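You operate a simulated robot arm through the tools that you are given. There is no shell and no other tool.

The job below is to be done with a simulated robot arm. You get a single attempt, and the scene is never put back.

Task
Move the flood lamp's plug to the two-socket box's white socket.
Fine: breaker off before a ring is freed; lock the white ring, then breaker on again; the lamp burns.

Only the result counts: the job must be done as asked and must still hold three seconds after the hand-in. Knocking over, shifting, dropping, spilling or breaking anything else fails it.

Robot
A 7-joint arm with a two-finger parallel gripper, fixed in place. Base frame: the origin is at the foot of the arm, x ahead of it, y to its left, z up; the work surface is at about z = 0.85. Units: m, degrees, N and s.
With the tool pointing down near the work surface it reaches from about 0.24 to 0.68 m from the base axis. Its first joint turns from -66.0 to 66.0 degrees. Payload 2.4 kg.
The TCP is the grasp point between the finger pads, 0.03 m short of the fingertips. In the tool frame z runs along the fingers and y along their closing line. Largest opening 0.094 m; finger width 0.028, thickness 0.01; the body of the gripper, 0.05 by 0.096 m, starts 0.055 m behind the TCP.
Orientation is that of the tool frame in the base frame, as a unit quaternion [w, x, y, z]. With the fingers straight down and closing along the base's y, the tool's x points along the base's -x, its y along +y and its z along -z.

Tools
- The arm moves only by the tool arm_command. Its argument "deltas" is a list of rows, each an object of numbers (a shift or turn left out is 0, a gripper value left out holds the last): "tx", "ty", "tz": the shift along the base's x, y, z in m; "ax", "ay", "az": the turn, a rotation vector about the base's x, y, z in degrees. In form: [{"tx": .., "ty": .., "tz": .., "ax": .., "ay": .., "az": ..}, ...]. A call has 1 to 20 rows; each row shifts and turns the commanded pose from where the row before left it. "claw" is the closure, from 0 (fully open) to 1 (shut), set as the call begins (left out, the last holds). Rows are played at 5 a second. More than 0.05 m and 8.6 degrees between two rows, or a gripper value outside its range, and nothing of the call is played. Where a pose cannot be reached the arm comes as near as it can. A force on the tool above 40 N (or 10 N above the force at the start of the call, whichever is more), or a blocked arm, ends the call early, and 0.2 s more pass. The fingers move at their own pace (about 0.153 m/s each) and stop on an object; they squeeze with about 30 N. The grip force told is the motor's: it shows also when the fingers shut on nothing. Time passes only in rows, and 0.2 s behind the last, so rows that do not move let the fingers close. It gives the time, the measured TCP pose, the force on the tool (base axes), the opening and the grip force at its end, in the units of the frame above (readings bear some noise), with the torque about the TCP (base axes, N m) and any sound that the robot's microphone picked up.
- Cameras (640 x 400 px; columns grow to the right, rows downward): "scene" is fixed at [0.037, 0.4821, 1.4438]; the picture's right is [-0.76, -0.65, 0.00], its down [-0.42, 0.50, -0.76] and it looks along [0.49, -0.58, -0.65] (base axes); focal length 280 px, centre (320, 200). "wrist" rides on the gripper at [0.076, 0.014, -0.102] in the tool frame; the picture's right is [-0.18, 0.98, 0.00], its down [-0.75, -0.14, -0.64] and it looks along [-0.63, -0.12, 0.77] (tool axes); focal length 243 px, centre (320, 200). There is no depth. A picture from a camera that has moved, and an enlarged one, comes with that camera's place and axes in the base frame and with its lens. The place of the scene camera against the robot may be out by one fixed shift of up to 0.012 m in any direction.
- camera(camera): a new picture of that camera. It takes no simulated time.
- inspect(camera, box): a new picture of the part [left, top, right, bottom] of that camera's present view, enlarged. It takes no simulated time.
- finish_job(): hands the job in; it is judged then, once.

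Nothing tells you positions but the pictures and the camera data. Unless the task says otherwise, let go and move clear before handing in.

The tools are called after "Emit:" as a command line: name --argument value ..., lists and objects as JSON in quotes. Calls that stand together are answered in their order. arm_command: Moves the arm, as the interface text tells. Its arguments: {"type":"object","properties":{"deltas":{"type":"array","items":{"type":"object","properties":{"tx":{"type":"number"},"ty":{"type":"number"},"tz":{"type":"number"},"ax":{"type":"number"},"ay":{"type":"number"},"az":{"type":"number"}}}},"claw":{"type":"number"}},"required":["deltas"]} The other tools are called the same way: camera (camera) takes a picture; inspect (camera, box) takes an enlarged picture of a part of a camera's view; finish_job () hands the job in.

At the start:

```text
time: 0.0
position: [0.3153, 0.0301, 1.2305]
tcp_rot: [0.0, 0.0, 1.0, 0.0]
wrist_force: [-0.2, 0.2, 0.4]
wrist_torque: [-0.03, 0.04, 0.0]
opening: 0.0941
grasp_force: 0.1
```

scene: 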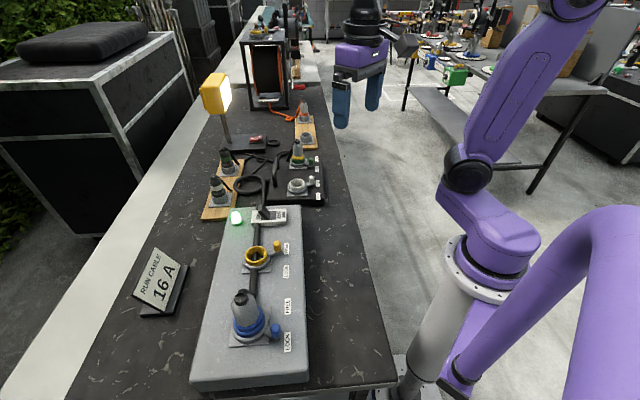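
wrist: 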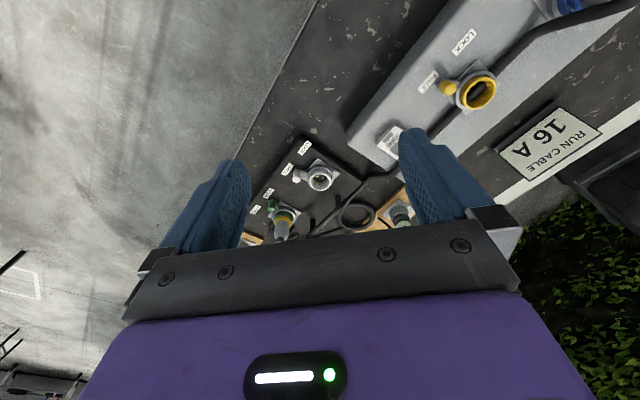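

I see a grey box with a blue and a yellow socket, and a black two-socket box with a yellow/green and a white socket farther off, plus a lamp and several plugs. I'll enlarge the views before moving.

Emit:
inspect --camera "scene" --box '[190, 80, 350, 220]'

Emit:
inspect --camera "scene" --box '[180, 190, 340, 390]'

Emit:
inspect --camera "wrist" --box '[230, 120, 430, 250]'

Emit:
inspect --camera "scene" --box '[230, 130, 340, 215]'

```text
2.86 times, centred on (270, 150) of scene
camera zoom: at [0.037, 0.4821, 1.4438], right [-0.76, -0.65, 0.0], down [-0.42, 0.5, -0.76], along [0.49, -0.58, -0.65], focal length 799 px, centre (463, 343)
```

zoom: 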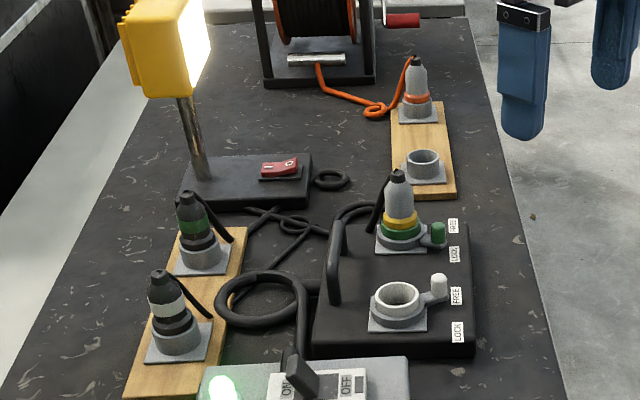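

```text
2.00 times, centred on (260, 290) of scene
camera zoom: at [0.037, 0.4821, 1.4438], right [-0.76, -0.65, 0.0], down [-0.42, 0.5, -0.76], along [0.49, -0.58, -0.65], focal length 559 px, centre (440, 20)
```

zoom: 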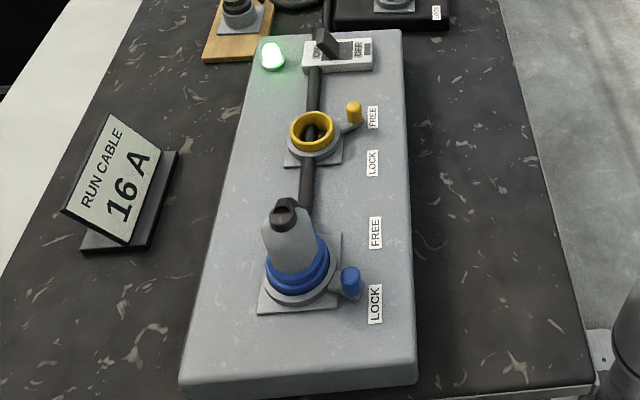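

```text
3.08 times, centred on (330, 185) of wrist
camera zoom: at [0.2407, 0.0444, 1.3323], right [0.18, 0.98, 0.0], down [0.75, -0.14, 0.64], along [0.63, -0.12, -0.77], focal length 746 px, centre (289, 246)
```

zoom: 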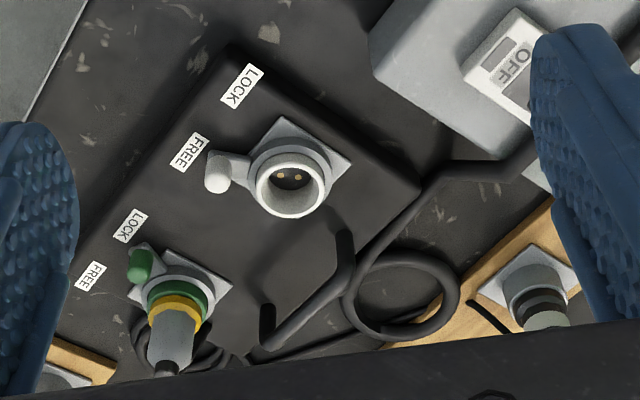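

```text
4.71 times, centred on (285, 172) of scene
camera zoom: at [0.037, 0.4821, 1.4438], right [-0.76, -0.65, 0.0], down [-0.42, 0.5, -0.76], along [0.49, -0.58, -0.65], focal length 1315 px, centre (485, 329)
```

zoom: 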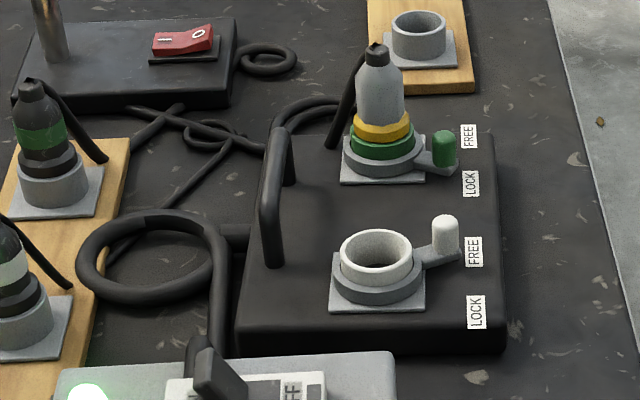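

The black box holds a white empty socket (lever at FREE) and a green-ringed socket with a grey plug; the breaker is on the end of the grey box. I'll move over the black box to trace the lamp's cable from the wrist.

Emit:
arm_command --deltas '[{"tx": 0.04, "ty": -0.02}, {"tx": 0.04, "ty": -0.02}, {"tx": 0.04, "ty": -0.02}, {"tx": 0.03, "ty": 0.0}, {}]'

Emit:
camera --camera "wrist"

Emit:
inspect --camera "scene" --box '[190, 130, 310, 215]'

```text
time: 1.2
position: [0.4673, -0.0315, 1.2297]
tcp_rot: [0.0, 0.0, 1.0, 0.0]
wrist_force: [-0.5, -0.7, -1.4]
wrist_torque: [0.0, 0.0, -0.01]
opening: 0.0942
grasp_force: 0.1
```

```text
taken
camera wrist: at [0.3909, -0.017, 1.3333], right [0.18, 0.98, 0.0], down [0.75, -0.14, 0.64], along [0.63, -0.12, -0.77], focal length 243 px, centre (320, 200)
```

wrist: 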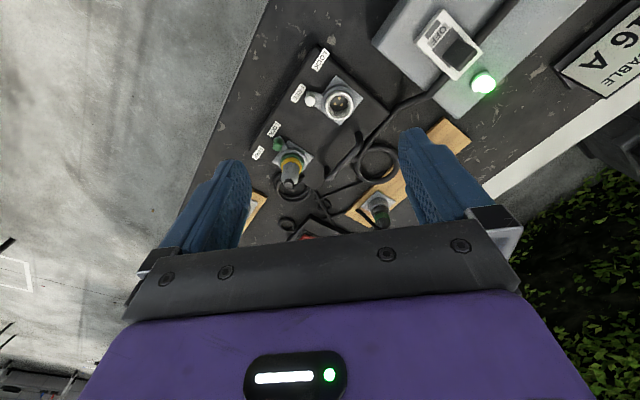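

```text
4.71 times, centred on (250, 172) of scene
camera zoom: at [0.037, 0.4821, 1.4438], right [-0.76, -0.65, 0.0], down [-0.42, 0.5, -0.76], along [0.49, -0.58, -0.65], focal length 1315 px, centre (649, 329)
```

zoom: 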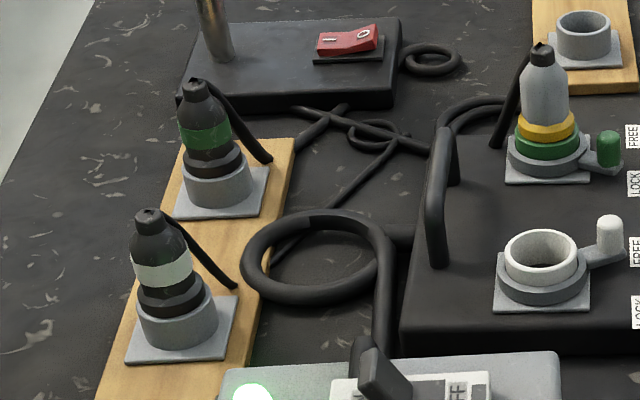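

The thin cables tangle between the green socket's plug, the two parked dark plugs and the lamp base. I'll go lower and further forward for a clearer view.

Emit:
arm_command --deltas '[{"tx": 0.03, "ty": 0.02, "tz": 0}, {"tx": 0.02, "ty": 0.02, "tz": 0}, {"tx": 0.02, "ty": 0.02}, {"tx": 0.02, "ty": 0.02}, {}]'

Emit:
inspect --camera "wrist" --box '[240, 80, 440, 240]'

```text
time: 2.4
position: [0.5573, 0.049, 1.2295]
tcp_rot: [0.0, 0.001, 1.0, 0.0]
wrist_force: [0.0, 0.2, 0.2]
wrist_torque: [-0.02, 0.0, -0.02]
opening: 0.0943
grasp_force: 0.0
```

```text
2.50 times, centred on (340, 160) of wrist
camera zoom: at [0.4802, 0.0636, 1.332], right [0.18, 0.98, 0.0], down [0.75, -0.14, 0.64], along [0.63, -0.12, -0.77], focal length 606 px, centre (270, 300)
```

zoom: 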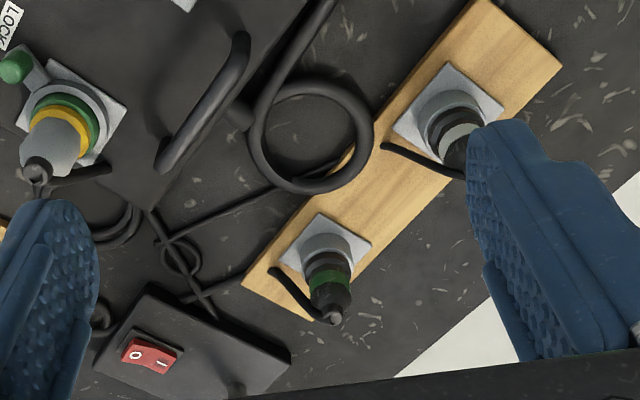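

I can see the tangle near the lamp base; several cables cross. I'll zoom in harder and shift the view for better separation.

Emit:
inspect --camera "wrist" --box '[260, 150, 350, 210]'

Emit:
arm_command --deltas '[{"tx": 0.03, "ty": -0.03, "tz": -0.03}, {"tx": 0.03, "ty": -0.03, "tz": -0.03}, {"tx": 0.02, "ty": -0.01, "tz": -0.03}, {}]'

Emit:
camera --camera "wrist"

Emit:
inspect --camera "wrist" --box '[240, 80, 440, 240]'

```text
6.67 times, centred on (305, 180) of wrist
camera zoom: at [0.4802, 0.0636, 1.332], right [0.18, 0.98, 0.0], down [0.75, -0.14, 0.64], along [0.63, -0.12, -0.77], focal length 1618 px, centre (420, 333)
```

zoom: 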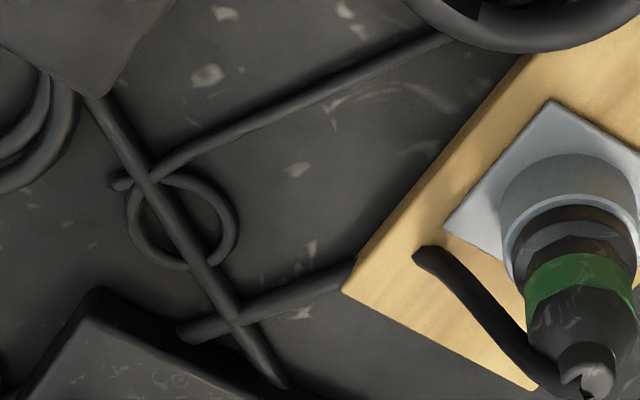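

```text
refused: row 1 steps farther than a row can; nothing moved
```

```text
taken
camera wrist: at [0.4802, 0.0636, 1.332], right [0.18, 0.98, 0.0], down [0.75, -0.14, 0.64], along [0.63, -0.12, -0.77], focal length 243 px, centre (320, 200)
```

wrist: 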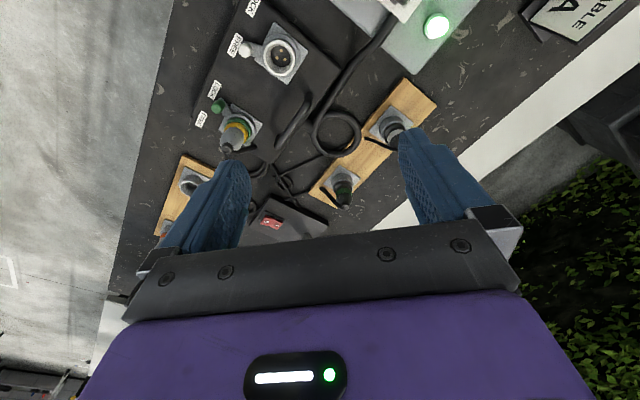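

```text
2.50 times, centred on (340, 160) of wrist
camera zoom: at [0.4802, 0.0636, 1.332], right [0.18, 0.98, 0.0], down [0.75, -0.14, 0.64], along [0.63, -0.12, -0.77], focal length 606 px, centre (270, 300)
```

zoom: 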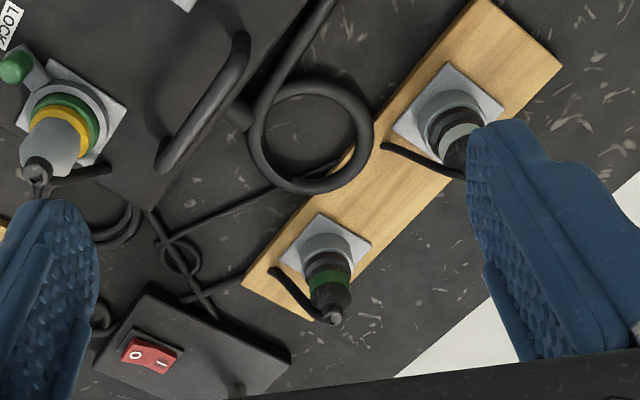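

Three thin cables cross there; I need a view from further forward to see which runs from the lamp base to which plug.

Emit:
arm_command --deltas '[{"tx": 0.03, "ty": -0.03}, {"tx": 0.03, "ty": -0.03}, {"tx": 0.03, "ty": -0.03}, {}]'

Emit:
camera --camera "wrist"

Emit:
inspect --camera "wrist" --box '[250, 60, 410, 180]'

Emit:
inspect --camera "wrist" --box '[250, 100, 410, 220]'

```text
time: 3.4
position: [0.6093, -0.0368, 1.2196]
tcp_rot: [0.0, 0.0, 1.0, 0.0]
wrist_force: [-0.1, 0.2, -0.7]
wrist_torque: [0.03, 0.01, 0.02]
opening: 0.094
grasp_force: 0.0
out of reach, approached as far as the arm can: row 2, 3
```

```text
taken
camera wrist: at [0.5336, -0.0218, 1.3235], right [0.18, 0.98, 0.0], down [0.75, -0.14, 0.64], along [0.63, -0.12, -0.77], focal length 243 px, centre (320, 200)
```

wrist: 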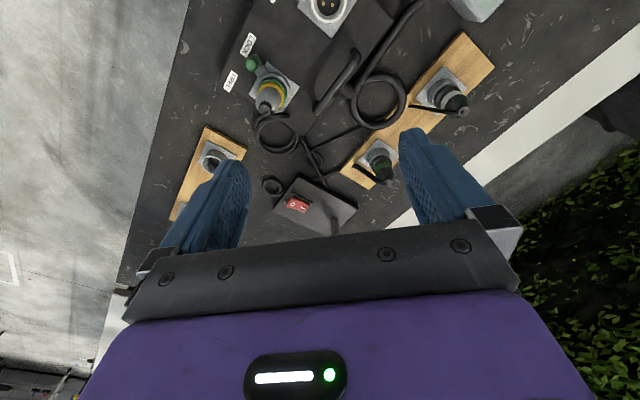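

```text
3.33 times, centred on (330, 120) of wrist
camera zoom: at [0.5336, -0.0218, 1.3235], right [0.18, 0.98, 0.0], down [0.75, -0.14, 0.64], along [0.63, -0.12, -0.77], focal length 809 px, centre (287, 467)
```

zoom: 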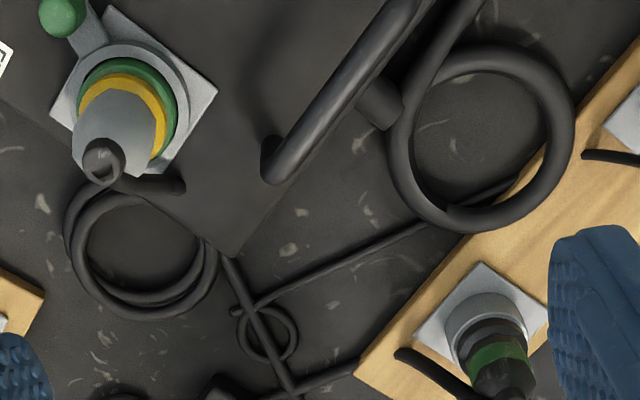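

```text
3.33 times, centred on (330, 160) of wrist
camera zoom: at [0.5336, -0.0218, 1.3235], right [0.18, 0.98, 0.0], down [0.75, -0.14, 0.64], along [0.63, -0.12, -0.77], focal length 809 px, centre (287, 333)
```

zoom: 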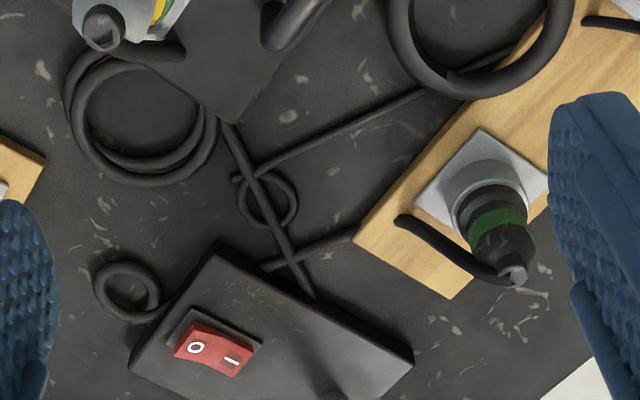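

The grey plug in the green socket has a cable that coils behind the box and then runs straight to the lamp base, while the two dark plugs' cables just end near the tangle. I'll check that the lamp is lit now, and look closely at breaker and rings.

Emit:
inspect --camera "scene" --box '[190, 60, 270, 160]'

Emit:
inspect --camera "scene" --box '[220, 195, 300, 245]'

Emit:
inspect --camera "scene" --box '[270, 135, 334, 205]'

Emit:
inspect --camera "wrist" --box '[210, 0, 370, 120]'

```text
4.00 times, centred on (230, 110) of scene
camera zoom: at [0.037, 0.4821, 1.4438], right [-0.76, -0.65, 0.0], down [-0.42, 0.5, -0.76], along [0.49, -0.58, -0.65], focal length 1118 px, centre (680, 560)
```

zoom: 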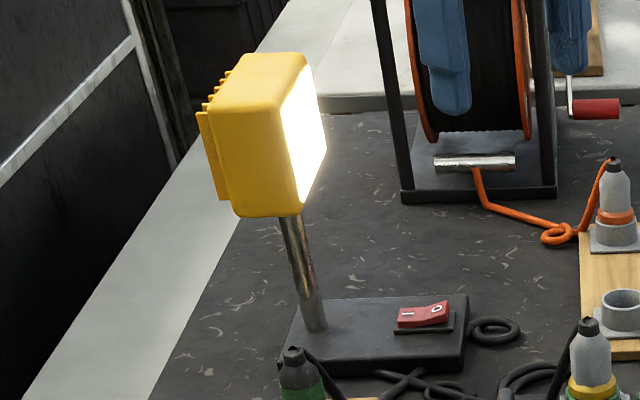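

```text
8.00 times, centred on (260, 220) of scene
camera zoom: at [0.037, 0.4821, 1.4438], right [-0.76, -0.65, 0.0], down [-0.42, 0.5, -0.76], along [0.49, -0.58, -0.65], focal length 2236 px, centre (800, 40)
```

zoom: 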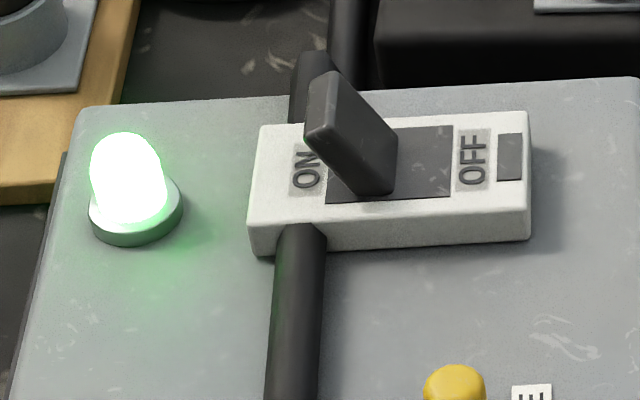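

```text
5.71 times, centred on (302, 170) of scene
camera zoom: at [0.037, 0.4821, 1.4438], right [-0.76, -0.65, 0.0], down [-0.42, 0.5, -0.76], along [0.49, -0.58, -0.65], focal length 1597 px, centre (423, 371)
```

zoom: 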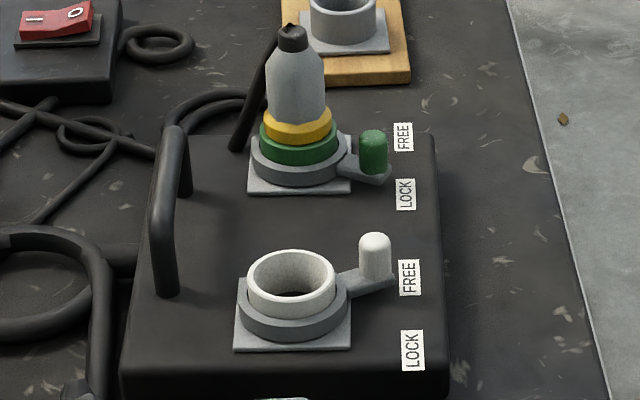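

```text
3.33 times, centred on (290, 60) of wrist
camera zoom: at [0.5336, -0.0218, 1.3235], right [0.18, 0.98, 0.0], down [0.75, -0.14, 0.64], along [0.63, -0.12, -0.77], focal length 809 px, centre (420, 667)
```

zoom: 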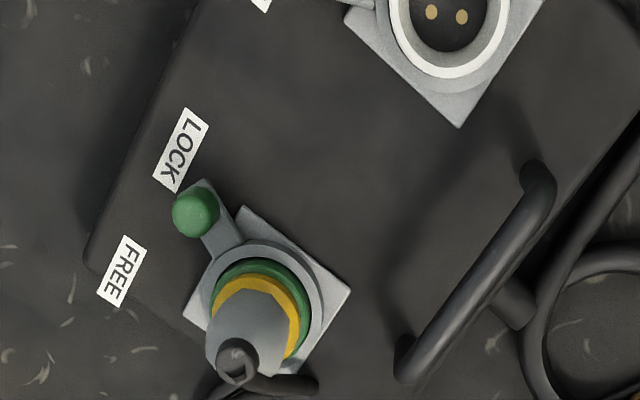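

The lamp is lit, so its plug is the grey one with the yellow band in the green socket (ring lever at LOCK); the breaker paddle stands at ON. Next I go over the grey box to measure the breaker with the wrist camera.

Emit:
arm_command --deltas '[{"tx": -0.031, "ty": 0.03, "tz": -0.015}, {"tx": -0.031, "ty": 0.03, "tz": -0.015}, {"tx": -0.031, "ty": 0.03, "tz": -0.015}, {"tx": -0.031, "ty": 0.03, "tz": -0.015}, {"tx": -0.031, "ty": 0.03, "tz": -0.015}, {"tx": -0.031, "ty": 0.03, "tz": -0.015}, {"tx": -0.031, "ty": 0.03, "tz": -0.015}, {"tx": -0.031, "ty": 0.03, "tz": -0.015}, {}]' --claw 1

Emit:
camera --camera "wrist"

Emit:
inspect --camera "wrist" --box '[240, 80, 440, 240]'

```text
time: 5.4
position: [0.3616, 0.2042, 1.1005]
tcp_rot: [0.0, 0.0, 1.0, 0.0]
wrist_force: [0.3, 0.1, 0.4]
wrist_torque: [0.01, 0.01, 0.03]
opening: 0.0
grasp_force: 30.3
```

```text
taken
camera wrist: at [0.285, 0.2185, 1.2035], right [0.18, 0.98, 0.0], down [0.75, -0.14, 0.64], along [0.63, -0.12, -0.77], focal length 243 px, centre (320, 200)
```

wrist: 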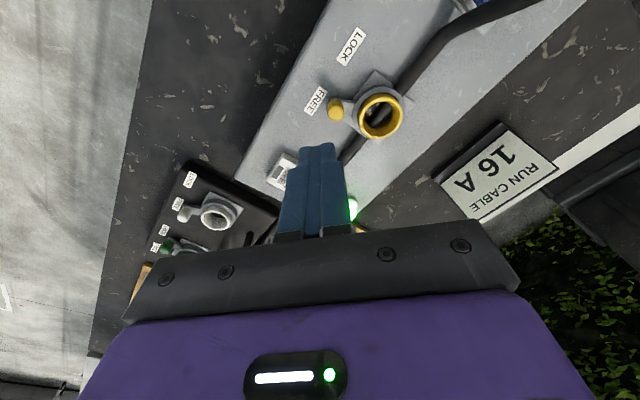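

```text
2.50 times, centred on (340, 160) of wrist
camera zoom: at [0.285, 0.2185, 1.2035], right [0.18, 0.98, 0.0], down [0.75, -0.14, 0.64], along [0.63, -0.12, -0.77], focal length 606 px, centre (270, 300)
```

zoom: 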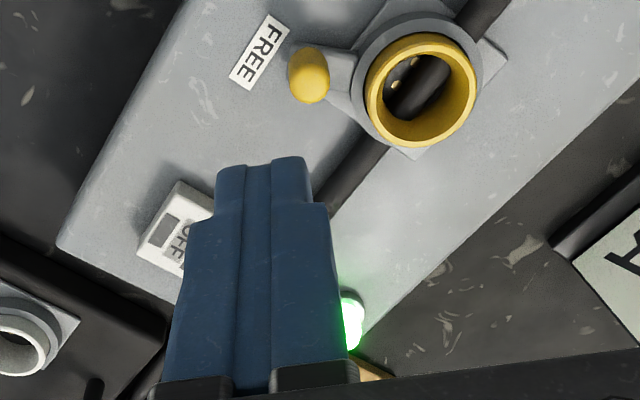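

The open-finger view suits better; the thick cable just runs across the grey box into the black box's coil. I'll open the fingers and step forward to view the breaker between them.

Emit:
arm_command --deltas '[{"tx": 0.04, "ty": 0.0}, {"tx": 0.03}, {}]' --claw 0

Emit:
camera --camera "wrist"

Emit:
inspect --camera "wrist" --box '[230, 60, 390, 180]'

```text
time: 6.2
position: [0.4321, 0.2038, 1.0994]
tcp_rot: [0.0, 0.0, 1.0, 0.0]
wrist_force: [0.9, 0.3, 0.3]
wrist_torque: [0.05, 0.01, -0.01]
opening: 0.0941
grasp_force: 0.1
```

```text
taken
camera wrist: at [0.3564, 0.2188, 1.2024], right [0.18, 0.98, 0.0], down [0.75, -0.14, 0.64], along [0.63, -0.12, -0.77], focal length 243 px, centre (320, 200)
```

wrist: 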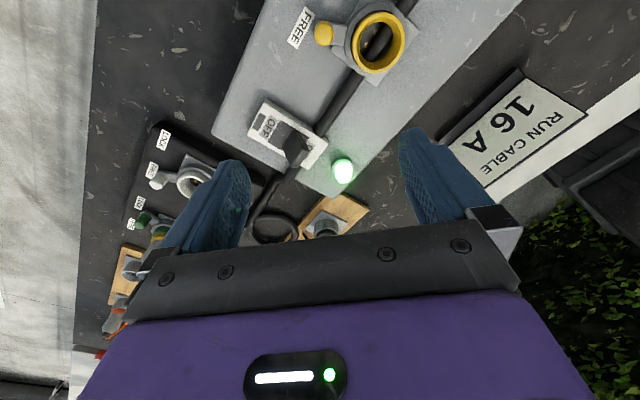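

```text
3.33 times, centred on (310, 120) of wrist
camera zoom: at [0.3564, 0.2188, 1.2024], right [0.18, 0.98, 0.0], down [0.75, -0.14, 0.64], along [0.63, -0.12, -0.77], focal length 809 px, centre (353, 467)
```

zoom: 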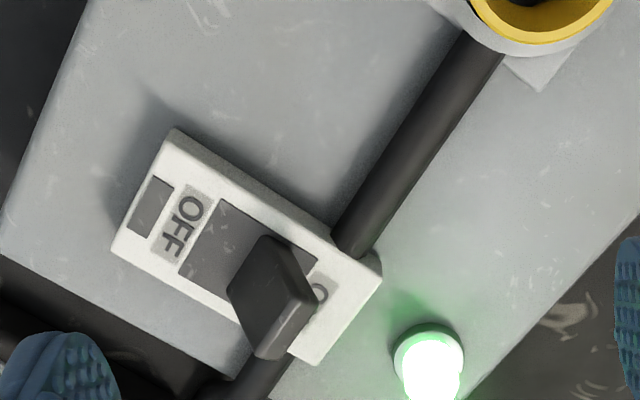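

The breaker casing centre comes out near (0.474, 0.158), top at about z 0.92, with the paddle leaning toward ON (direction +x+y). I'll turn the tool 45° to line up with the boxes and look again before pushing.

Emit:
arm_command --deltas '[{"az": -7.5, "tx": 0.005, "tz": -0.005}, {"az": -7.5, "tx": 0.005, "tz": -0.005}, {"az": -7.5, "tx": 0.005}, {"az": -7.5}, {"az": -7.5}, {"az": -7.5}, {}]'

Emit:
camera --camera "wrist"

Emit:
inspect --camera "wrist" --box '[240, 80, 400, 200]'

```text
time: 7.8
position: [0.4485, 0.2046, 1.0912]
tcp_rot: [0.0, 0.383, 0.924, 0.0]
wrist_force: [0.0, 0.6, -0.1]
wrist_torque: [0.01, -0.04, 0.0]
opening: 0.0938
grasp_force: 0.1
```

```text
taken
camera wrist: at [0.4048, 0.2687, 1.1938], right [0.83, 0.56, 0.0], down [0.43, -0.63, 0.64], along [0.36, -0.53, -0.77], focal length 243 px, centre (320, 200)
```

wrist: 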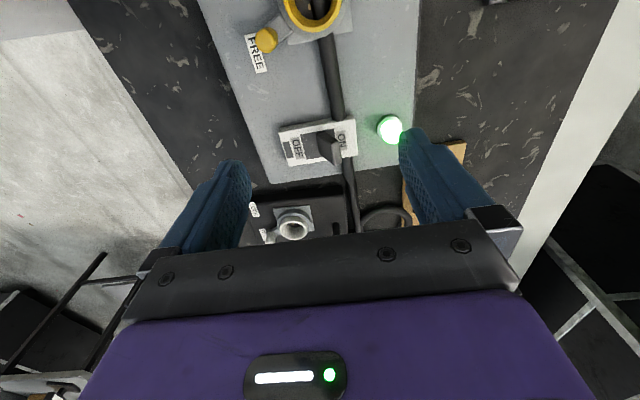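

```text
3.33 times, centred on (320, 140) of wrist
camera zoom: at [0.4048, 0.2687, 1.1938], right [0.83, 0.56, 0.0], down [0.43, -0.63, 0.64], along [0.36, -0.53, -0.77], focal length 809 px, centre (320, 400)
```

zoom: 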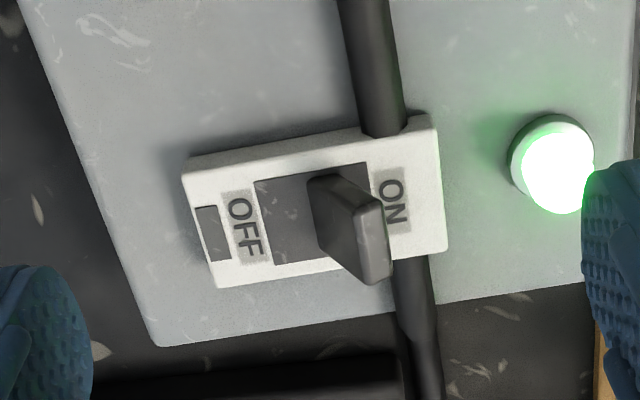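

The paddle tip measures near (0.495, 0.170, 0.952), with the indicator lamp about 6 cm behind it. I'll close the fingers, come down between lamp and paddle, and check before pushing toward OFF.

Emit:
arm_command --deltas '[{"tx": 0.031, "ty": -0.007, "tz": -0.01}, {"tx": 0.032, "ty": -0.0076, "tz": -0.01}, {"tz": -0.03}, {"tz": -0.02}, {}]' --claw 1

Emit:
camera --camera "wrist"

Emit:
inspect --camera "scene" --box '[210, 175, 310, 245]'

```text
time: 9.0
position: [0.5116, 0.1897, 1.0218]
tcp_rot: [0.0, 0.383, 0.924, -0.001]
wrist_force: [-0.2, -0.1, -1.0]
wrist_torque: [-0.02, -0.02, 0.0]
opening: 0.0002
grasp_force: 29.9
```

```text
taken
camera wrist: at [0.4678, 0.2548, 1.1239], right [0.83, 0.56, 0.0], down [0.43, -0.63, 0.64], along [0.36, -0.53, -0.77], focal length 243 px, centre (320, 200)
```

wrist: 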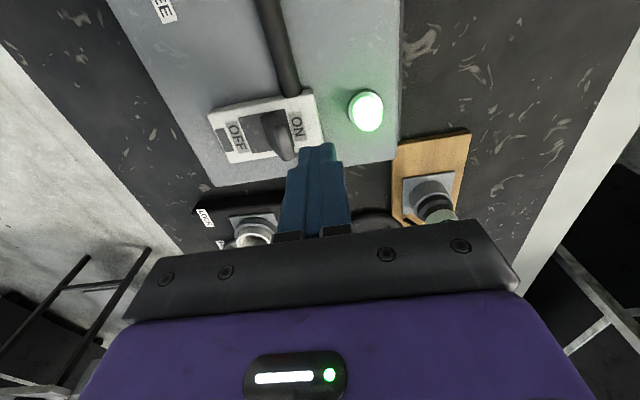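

```text
5.71 times, centred on (260, 210) of scene
camera zoom: at [0.037, 0.4821, 1.4438], right [-0.76, -0.65, 0.0], down [-0.42, 0.5, -0.76], along [0.49, -0.58, -0.65], focal length 1597 px, centre (663, 143)
```

zoom: 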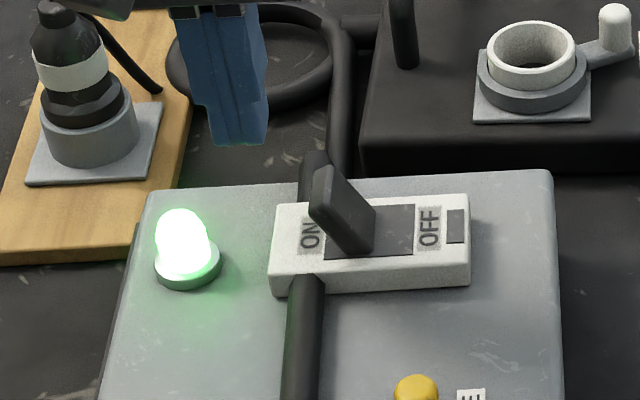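

The closed fingers hang between lamp and paddle as intended. Going down now to put the tips just above the casing.

Emit:
arm_command --deltas '[{"tz": -0.02}, {"tz": -0.02}, {"tz": -0.013}, {}]'

Emit:
inspect --camera "scene" --box '[210, 175, 310, 245]'

Emit:
inspect --camera "wrist" --box '[200, 50, 440, 200]'

```text
time: 10.0
position: [0.5114, 0.1905, 0.9671]
tcp_rot: [0.0, 0.384, 0.923, 0.0]
wrist_force: [-0.3, 0.8, -0.6]
wrist_torque: [-0.02, 0.02, 0.0]
opening: 0.0001
grasp_force: 29.8
```

```text
5.71 times, centred on (260, 210) of scene
camera zoom: at [0.037, 0.4821, 1.4438], right [-0.76, -0.65, 0.0], down [-0.42, 0.5, -0.76], along [0.49, -0.58, -0.65], focal length 1597 px, centre (663, 143)
```

zoom: 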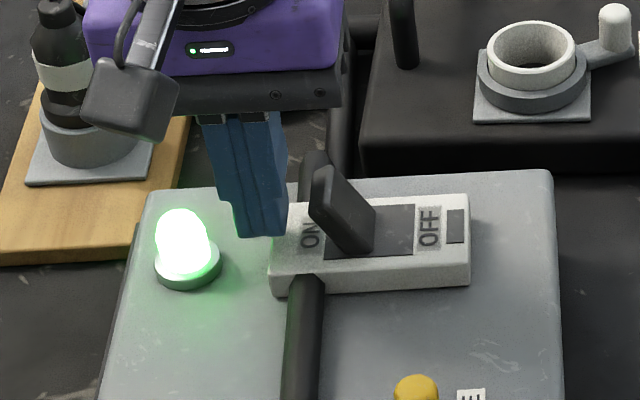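

```text
2.67 times, centred on (320, 125) of wrist
camera zoom: at [0.4677, 0.2542, 1.0696], right [0.83, 0.56, 0.0], down [0.43, -0.63, 0.64], along [0.36, -0.53, -0.77], focal length 647 px, centre (320, 400)
```

zoom: 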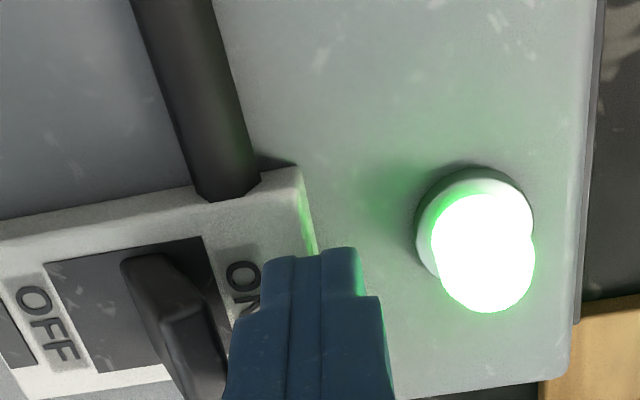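

Fingers are beside the paddle at the right height. Pushing along the casing toward OFF.

Emit:
arm_command --deltas '[{"tx": -0.0105, "ty": -0.0107}, {"tx": -0.007, "ty": -0.0071}, {"tx": -0.007, "ty": -0.0071}, {"tx": -0.007, "ty": -0.0071}, {"tx": -0.0035, "ty": -0.0035}, {}]'

Emit:
inspect --camera "scene" --box '[210, 175, 310, 245]'

Emit:
inspect --camera "wrist" --box '[200, 50, 440, 200]'

```text
time: 11.3
position: [0.4814, 0.1609, 0.9698]
tcp_rot: [0.01, 0.382, 0.924, 0.01]
wrist_force: [2.9, 4.1, 3.2]
wrist_torque: [0.13, -0.06, -0.05]
opening: 0.0
grasp_force: 30.2
stopped in row 6: the force on the tool passed its limit at 41 N (the readings are from after the stop); the commanded pose is now the measured one
```

```text
5.71 times, centred on (260, 210) of scene
camera zoom: at [0.0371, 0.4822, 1.4438], right [-0.76, -0.65, 0.0], down [-0.42, 0.5, -0.76], along [0.49, -0.58, -0.65], focal length 1597 px, centre (663, 143)
```

zoom: 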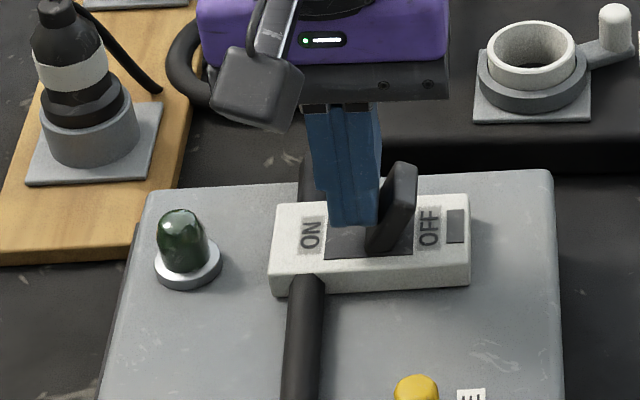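

```text
2.67 times, centred on (320, 125) of wrist
camera zoom: at [0.4347, 0.2236, 1.0728], right [0.82, 0.57, 0.03], down [0.42, -0.64, 0.65], along [0.38, -0.52, -0.76], focal length 647 px, centre (320, 400)
```

zoom: 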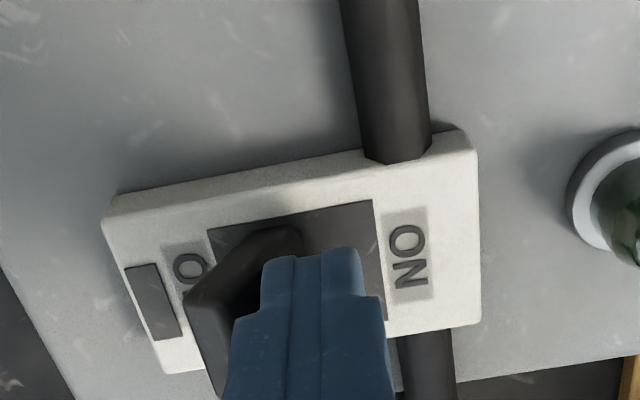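

The paddle is at OFF and the indicator is dark. I'll back away and up, straighten the tool, and verify the lamp is out.

Emit:
arm_command --deltas '[{"tx": 0.007, "ty": 0.007}, {"tz": 0.03}, {"tz": 0.05, "ax": -0.6, "ay": 1.5}, {"tz": 0.05}, {}]' --claw 1

Emit:
camera --camera "scene"

Emit:
inspect --camera "scene" --box '[220, 195, 300, 245]'

```text
time: 12.5
position: [0.4877, 0.1675, 1.0984]
tcp_rot: [-0.002, 0.381, 0.924, -0.001]
wrist_force: [0.0, 0.4, 1.1]
wrist_torque: [0.01, 0.0, 0.03]
opening: 0.0
grasp_force: 30.2
```

```text
taken
```

scene: 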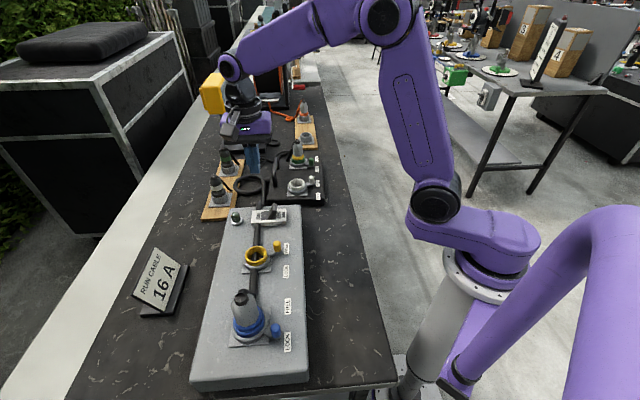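

```text
8.00 times, centred on (260, 220) of scene
camera zoom: at [0.037, 0.4821, 1.4438], right [-0.76, -0.65, 0.0], down [-0.42, 0.5, -0.76], along [0.49, -0.58, -0.65], focal length 2236 px, centre (800, 40)
```

zoom: 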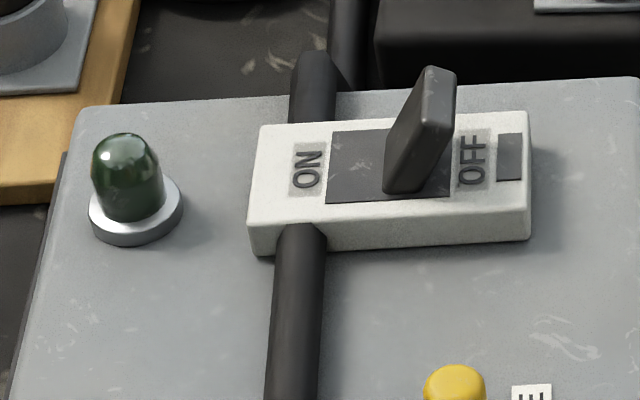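

Breaker is OFF and the flood lamp is dark. Now I move over the black box with open fingers to measure both sockets.

Emit:
arm_command --deltas '[{"ty": -0.045, "tx": -0.004}, {"ty": -0.045, "tx": -0.004}, {}]' --claw 0

Emit:
camera --camera "wrist"

Emit:
inspect --camera "wrist" --box '[230, 60, 430, 210]'

Emit:
arm_command --deltas '[{"tx": 0.03, "ty": -0.03}, {"tx": 0.03, "ty": -0.03}, {}]'

Emit:
camera --camera "wrist"

Emit:
inspect --camera "wrist" --box '[230, 60, 430, 210]'

```text
time: 13.3
position: [0.4774, 0.077, 1.0986]
tcp_rot: [-0.002, 0.381, 0.925, -0.001]
wrist_force: [0.0, 0.4, -0.2]
wrist_torque: [-0.03, 0.0, -0.04]
opening: 0.094
grasp_force: 0.2
```

```text
taken
camera wrist: at [0.4345, 0.1425, 1.2023], right [0.82, 0.57, 0.0], down [0.44, -0.63, 0.64], along [0.36, -0.53, -0.77], focal length 243 px, centre (320, 200)
```

wrist: 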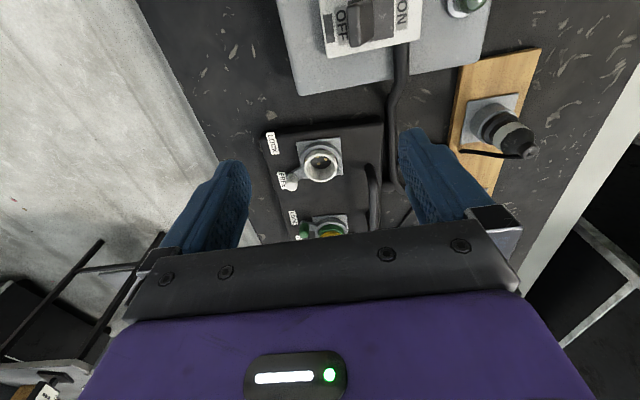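

```text
2.67 times, centred on (330, 135) of wrist
camera zoom: at [0.4345, 0.1425, 1.2023], right [0.82, 0.57, 0.0], down [0.44, -0.63, 0.64], along [0.36, -0.53, -0.77], focal length 647 px, centre (293, 373)
```

zoom: 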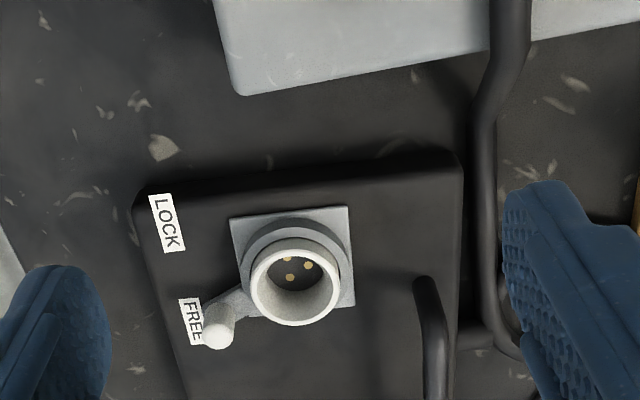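

```text
time: 14.1
position: [0.5386, 0.0182, 1.0994]
tcp_rot: [-0.001, 0.382, 0.924, -0.001]
wrist_force: [1.0, 0.0, -0.6]
wrist_torque: [0.01, -0.01, -0.01]
opening: 0.0941
grasp_force: 0.2
```

```text
taken
camera wrist: at [0.4956, 0.0822, 1.2034], right [0.82, 0.57, 0.0], down [0.44, -0.63, 0.64], along [0.36, -0.53, -0.77], focal length 243 px, centre (320, 200)
```

wrist: 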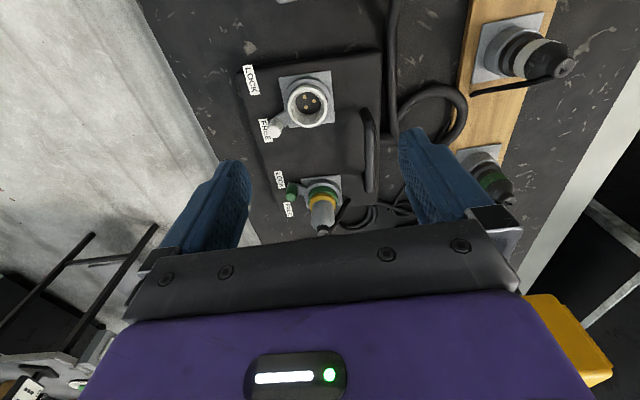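

```text
2.67 times, centred on (330, 135) of wrist
camera zoom: at [0.4956, 0.0822, 1.2034], right [0.82, 0.57, 0.0], down [0.44, -0.63, 0.64], along [0.36, -0.53, -0.77], focal length 647 px, centre (293, 373)
```

zoom: 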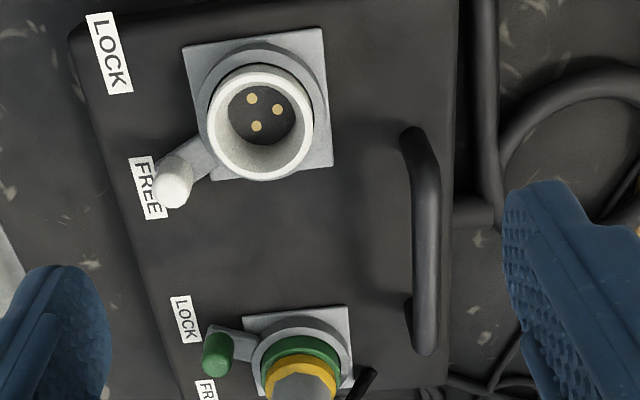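

I have two views of the white socket (three pin holes). I'll zoom to look for a keyway in the socket and marks on the plug and rings.

Emit:
inspect --camera "wrist" --box '[264, 64, 344, 134]'

Emit:
inspect --camera "wrist" --box '[270, 165, 370, 240]'

Emit:
inspect --camera "scene" --box '[275, 135, 325, 205]'

Emit:
inspect --camera "scene" --box '[225, 235, 305, 350]'

```text
5.71 times, centred on (304, 99) of wrist
camera zoom: at [0.4956, 0.0822, 1.2034], right [0.82, 0.57, 0.0], down [0.44, -0.63, 0.64], along [0.36, -0.53, -0.77], focal length 1386 px, centre (411, 777)
```

zoom: 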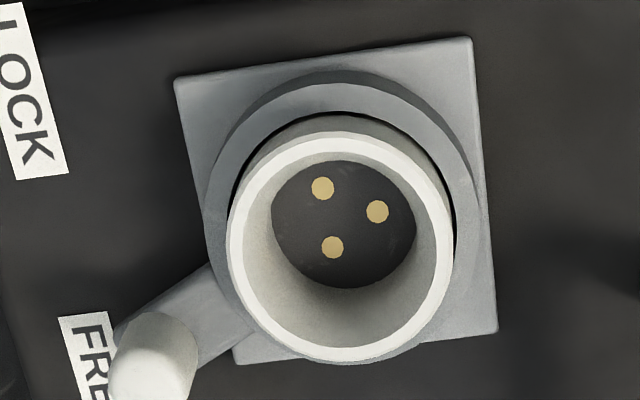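

```text
5.33 times, centred on (320, 202) of wrist
camera zoom: at [0.4956, 0.0822, 1.2034], right [0.82, 0.57, 0.0], down [0.44, -0.63, 0.64], along [0.36, -0.53, -0.77], focal length 1294 px, centre (320, 187)
```

zoom: 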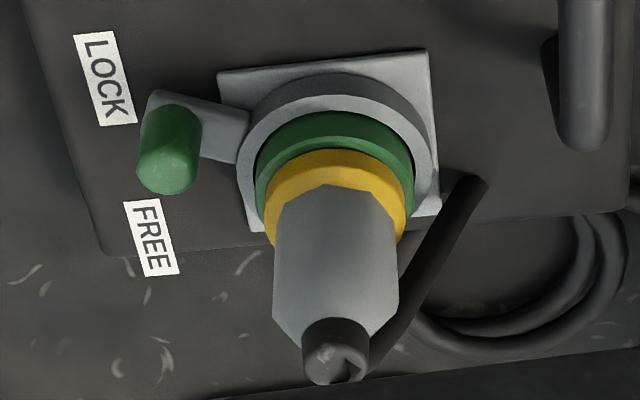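

```text
5.71 times, centred on (300, 170) of scene
camera zoom: at [0.0371, 0.4821, 1.4438], right [-0.76, -0.65, 0.0], down [-0.42, 0.5, -0.76], along [0.49, -0.58, -0.65], focal length 1597 px, centre (434, 371)
```

zoom: 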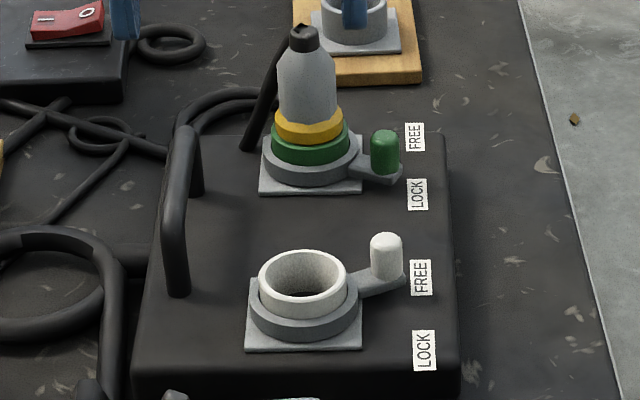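

```text
3.48 times, centred on (265, 292) of scene
camera zoom: at [0.0371, 0.4821, 1.4438], right [-0.76, -0.65, 0.0], down [-0.42, 0.5, -0.76], along [0.49, -0.58, -0.65], focal length 972 px, centre (511, -122)
```

zoom: 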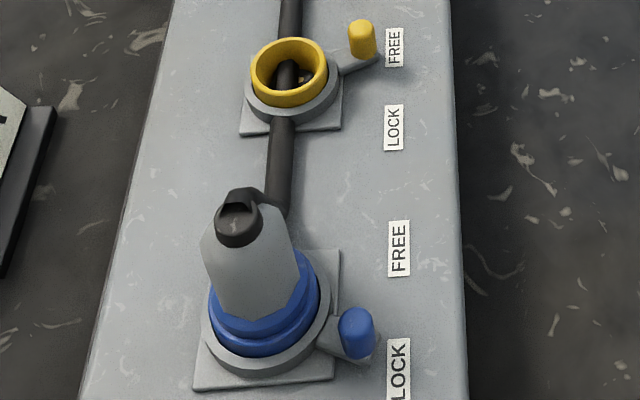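

White socket centre comes out near (0.540, -0.011), ring top z ≈ 0.904, its knob near (0.5225, -0.0615) at FREE. I'll shift forward to measure the green socket, knob and plug the same way.

Emit:
arm_command --deltas '[{"tx": 0.03, "ty": -0.033}, {"tx": 0.03, "ty": -0.033}, {}]'

Emit:
camera --camera "wrist"

Emit:
inspect --camera "wrist" --box '[240, 90, 380, 195]'

Emit:
arm_command --deltas '[{"tx": 0.02, "ty": -0.03}, {"tx": 0.015, "ty": -0.03}, {}]'

Emit:
camera --camera "wrist"

Emit:
inspect --camera "wrist" --box '[240, 60, 380, 165]'

```text
time: 14.9
position: [0.5983, -0.0489, 1.1005]
tcp_rot: [-0.001, 0.381, 0.924, -0.001]
wrist_force: [0.1, 0.9, 0.5]
wrist_torque: [0.01, 0.02, -0.01]
opening: 0.094
grasp_force: 0.1
```

```text
taken
camera wrist: at [0.5553, 0.0154, 1.204], right [0.82, 0.57, 0.0], down [0.44, -0.63, 0.64], along [0.36, -0.53, -0.77], focal length 243 px, centre (320, 200)
```

wrist: 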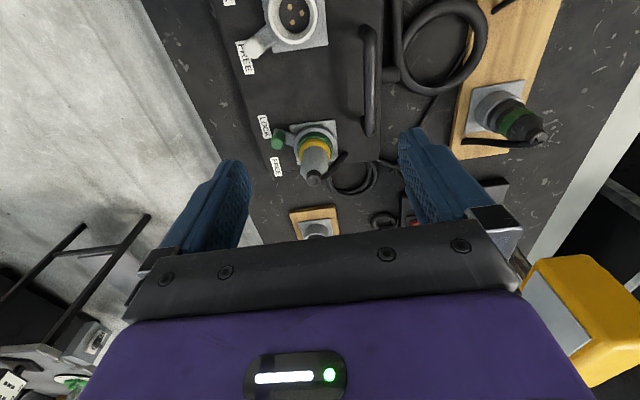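

```text
3.81 times, centred on (310, 142) of wrist
camera zoom: at [0.5553, 0.0154, 1.204], right [0.82, 0.57, 0.0], down [0.44, -0.63, 0.64], along [0.36, -0.53, -0.77], focal length 924 px, centre (358, 419)
```

zoom: 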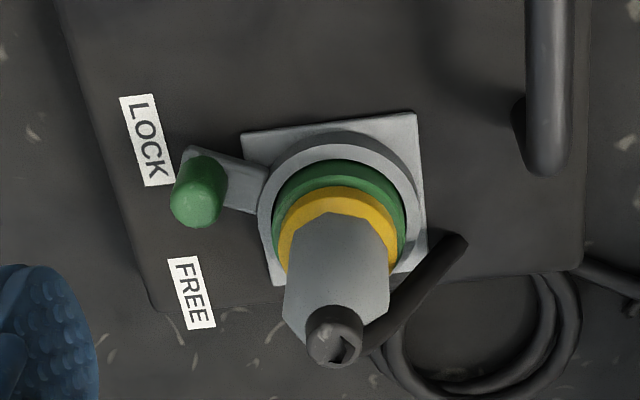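

```text
time: 15.7
position: [0.6325, -0.1085, 1.1013]
tcp_rot: [-0.003, 0.381, 0.925, -0.001]
wrist_force: [0.8, 0.6, 0.2]
wrist_torque: [0.03, 0.0, 0.02]
opening: 0.0941
grasp_force: 0.1
```

```text
taken
camera wrist: at [0.5889, -0.0445, 1.2045], right [0.82, 0.57, 0.0], down [0.44, -0.63, 0.64], along [0.36, -0.53, -0.77], focal length 243 px, centre (320, 200)
```

wrist: 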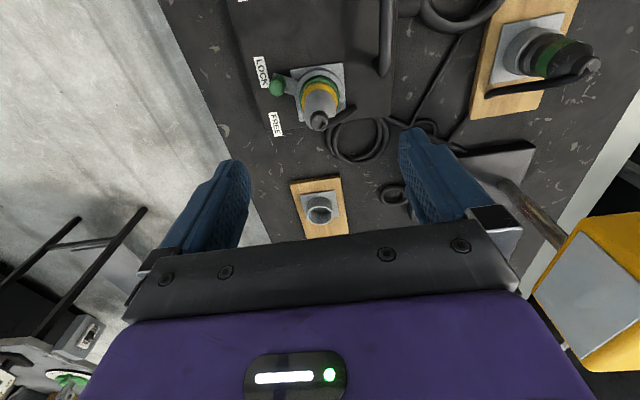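

```text
3.81 times, centred on (310, 112) of wrist
camera zoom: at [0.5889, -0.0445, 1.2045], right [0.82, 0.57, 0.0], down [0.44, -0.63, 0.64], along [0.36, -0.53, -0.77], focal length 924 px, centre (358, 533)
```

zoom: 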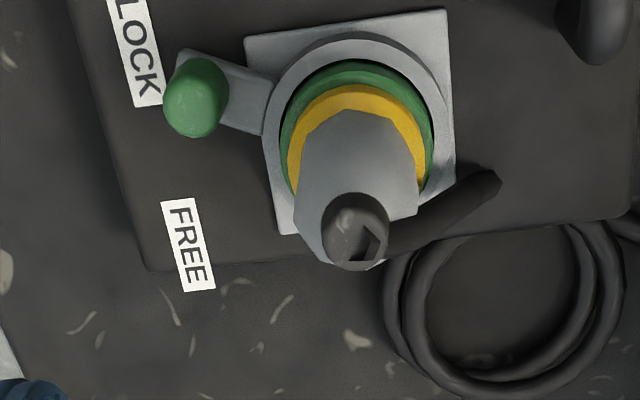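

Green socket centre is near (0.638, -0.118), its knob at (0.593, -0.140) at the LOCK side, and the plug rises to about z 0.985; the flood lamp is dark. I'll turn the tool the other way so the gripper body stays clear of the plug while pushing the knob.

Emit:
arm_command --deltas '[{"tx": -0.006, "az": 7.95}, {"tx": -0.006, "az": 7.95}, {"tx": -0.006, "az": 7.95}, {"tx": -0.006, "az": 7.95}, {"tx": -0.006, "az": 7.95}, {"tx": -0.006, "az": 7.95}, {"tx": -0.006, "az": 7.95}, {"tx": -0.006, "az": 7.95}, {"tx": -0.006, "az": 7.95}, {"tx": -0.006, "az": 7.95, "ty": -0.004}, {"az": 7.95, "ty": -0.004}, {}]' --claw 1

Emit:
camera --camera "wrist"

Emit:
camera --camera "scene"

```text
time: 18.3
position: [0.5745, -0.1176, 1.0989]
tcp_rot: [0.0, -0.365, 0.931, -0.003]
wrist_force: [0.4, -0.1, 0.2]
wrist_torque: [0.04, 0.02, -0.02]
opening: 0.0001
grasp_force: 29.7
```

```text
taken
camera wrist: at [0.509, -0.1577, 1.2026], right [-0.53, 0.85, 0.0], down [0.65, 0.41, 0.64], along [0.54, 0.34, -0.77], focal length 243 px, centre (320, 200)
```

wrist: 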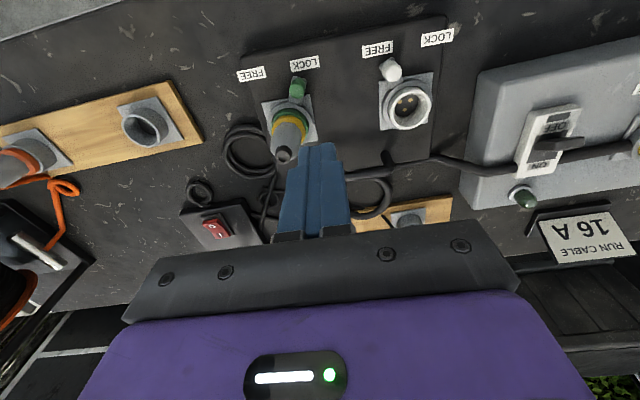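

```text
taken
```

scene: 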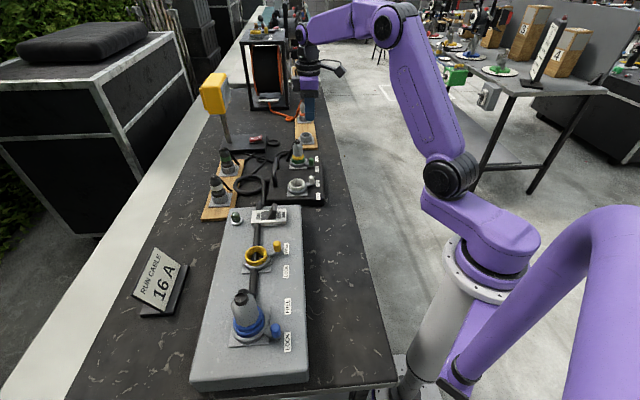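

The view from the lever side is good. I'll zoom to re-check the green knob and socket centre before descending.

Emit:
inspect --camera "wrist" --box '[230, 50, 370, 165]'

Emit:
inspect --camera "wrist" --box '[340, 20, 480, 135]'

```text
3.48 times, centred on (300, 108) of wrist
camera zoom: at [0.509, -0.1577, 1.2026], right [-0.53, 0.85, 0.0], down [0.65, 0.41, 0.64], along [0.54, 0.34, -0.77], focal length 844 px, centre (390, 522)
```

zoom: 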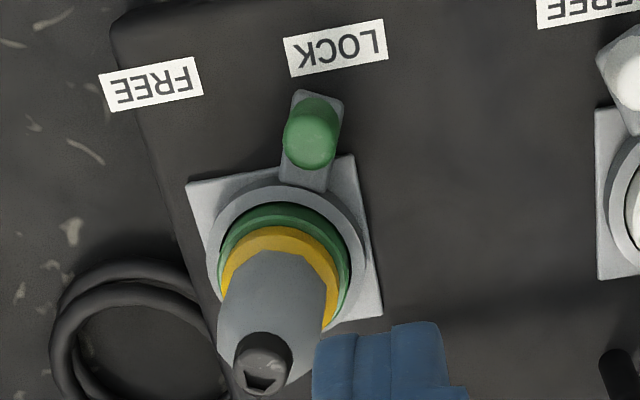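

```text
3.48 times, centred on (410, 78) of wrist
camera zoom: at [0.509, -0.1577, 1.2026], right [-0.53, 0.85, 0.0], down [0.65, 0.41, 0.64], along [0.54, 0.34, -0.77], focal length 844 px, centre (7, 626)
```

zoom: 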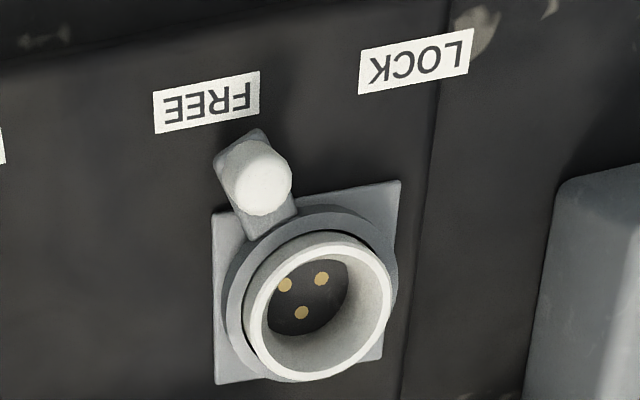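

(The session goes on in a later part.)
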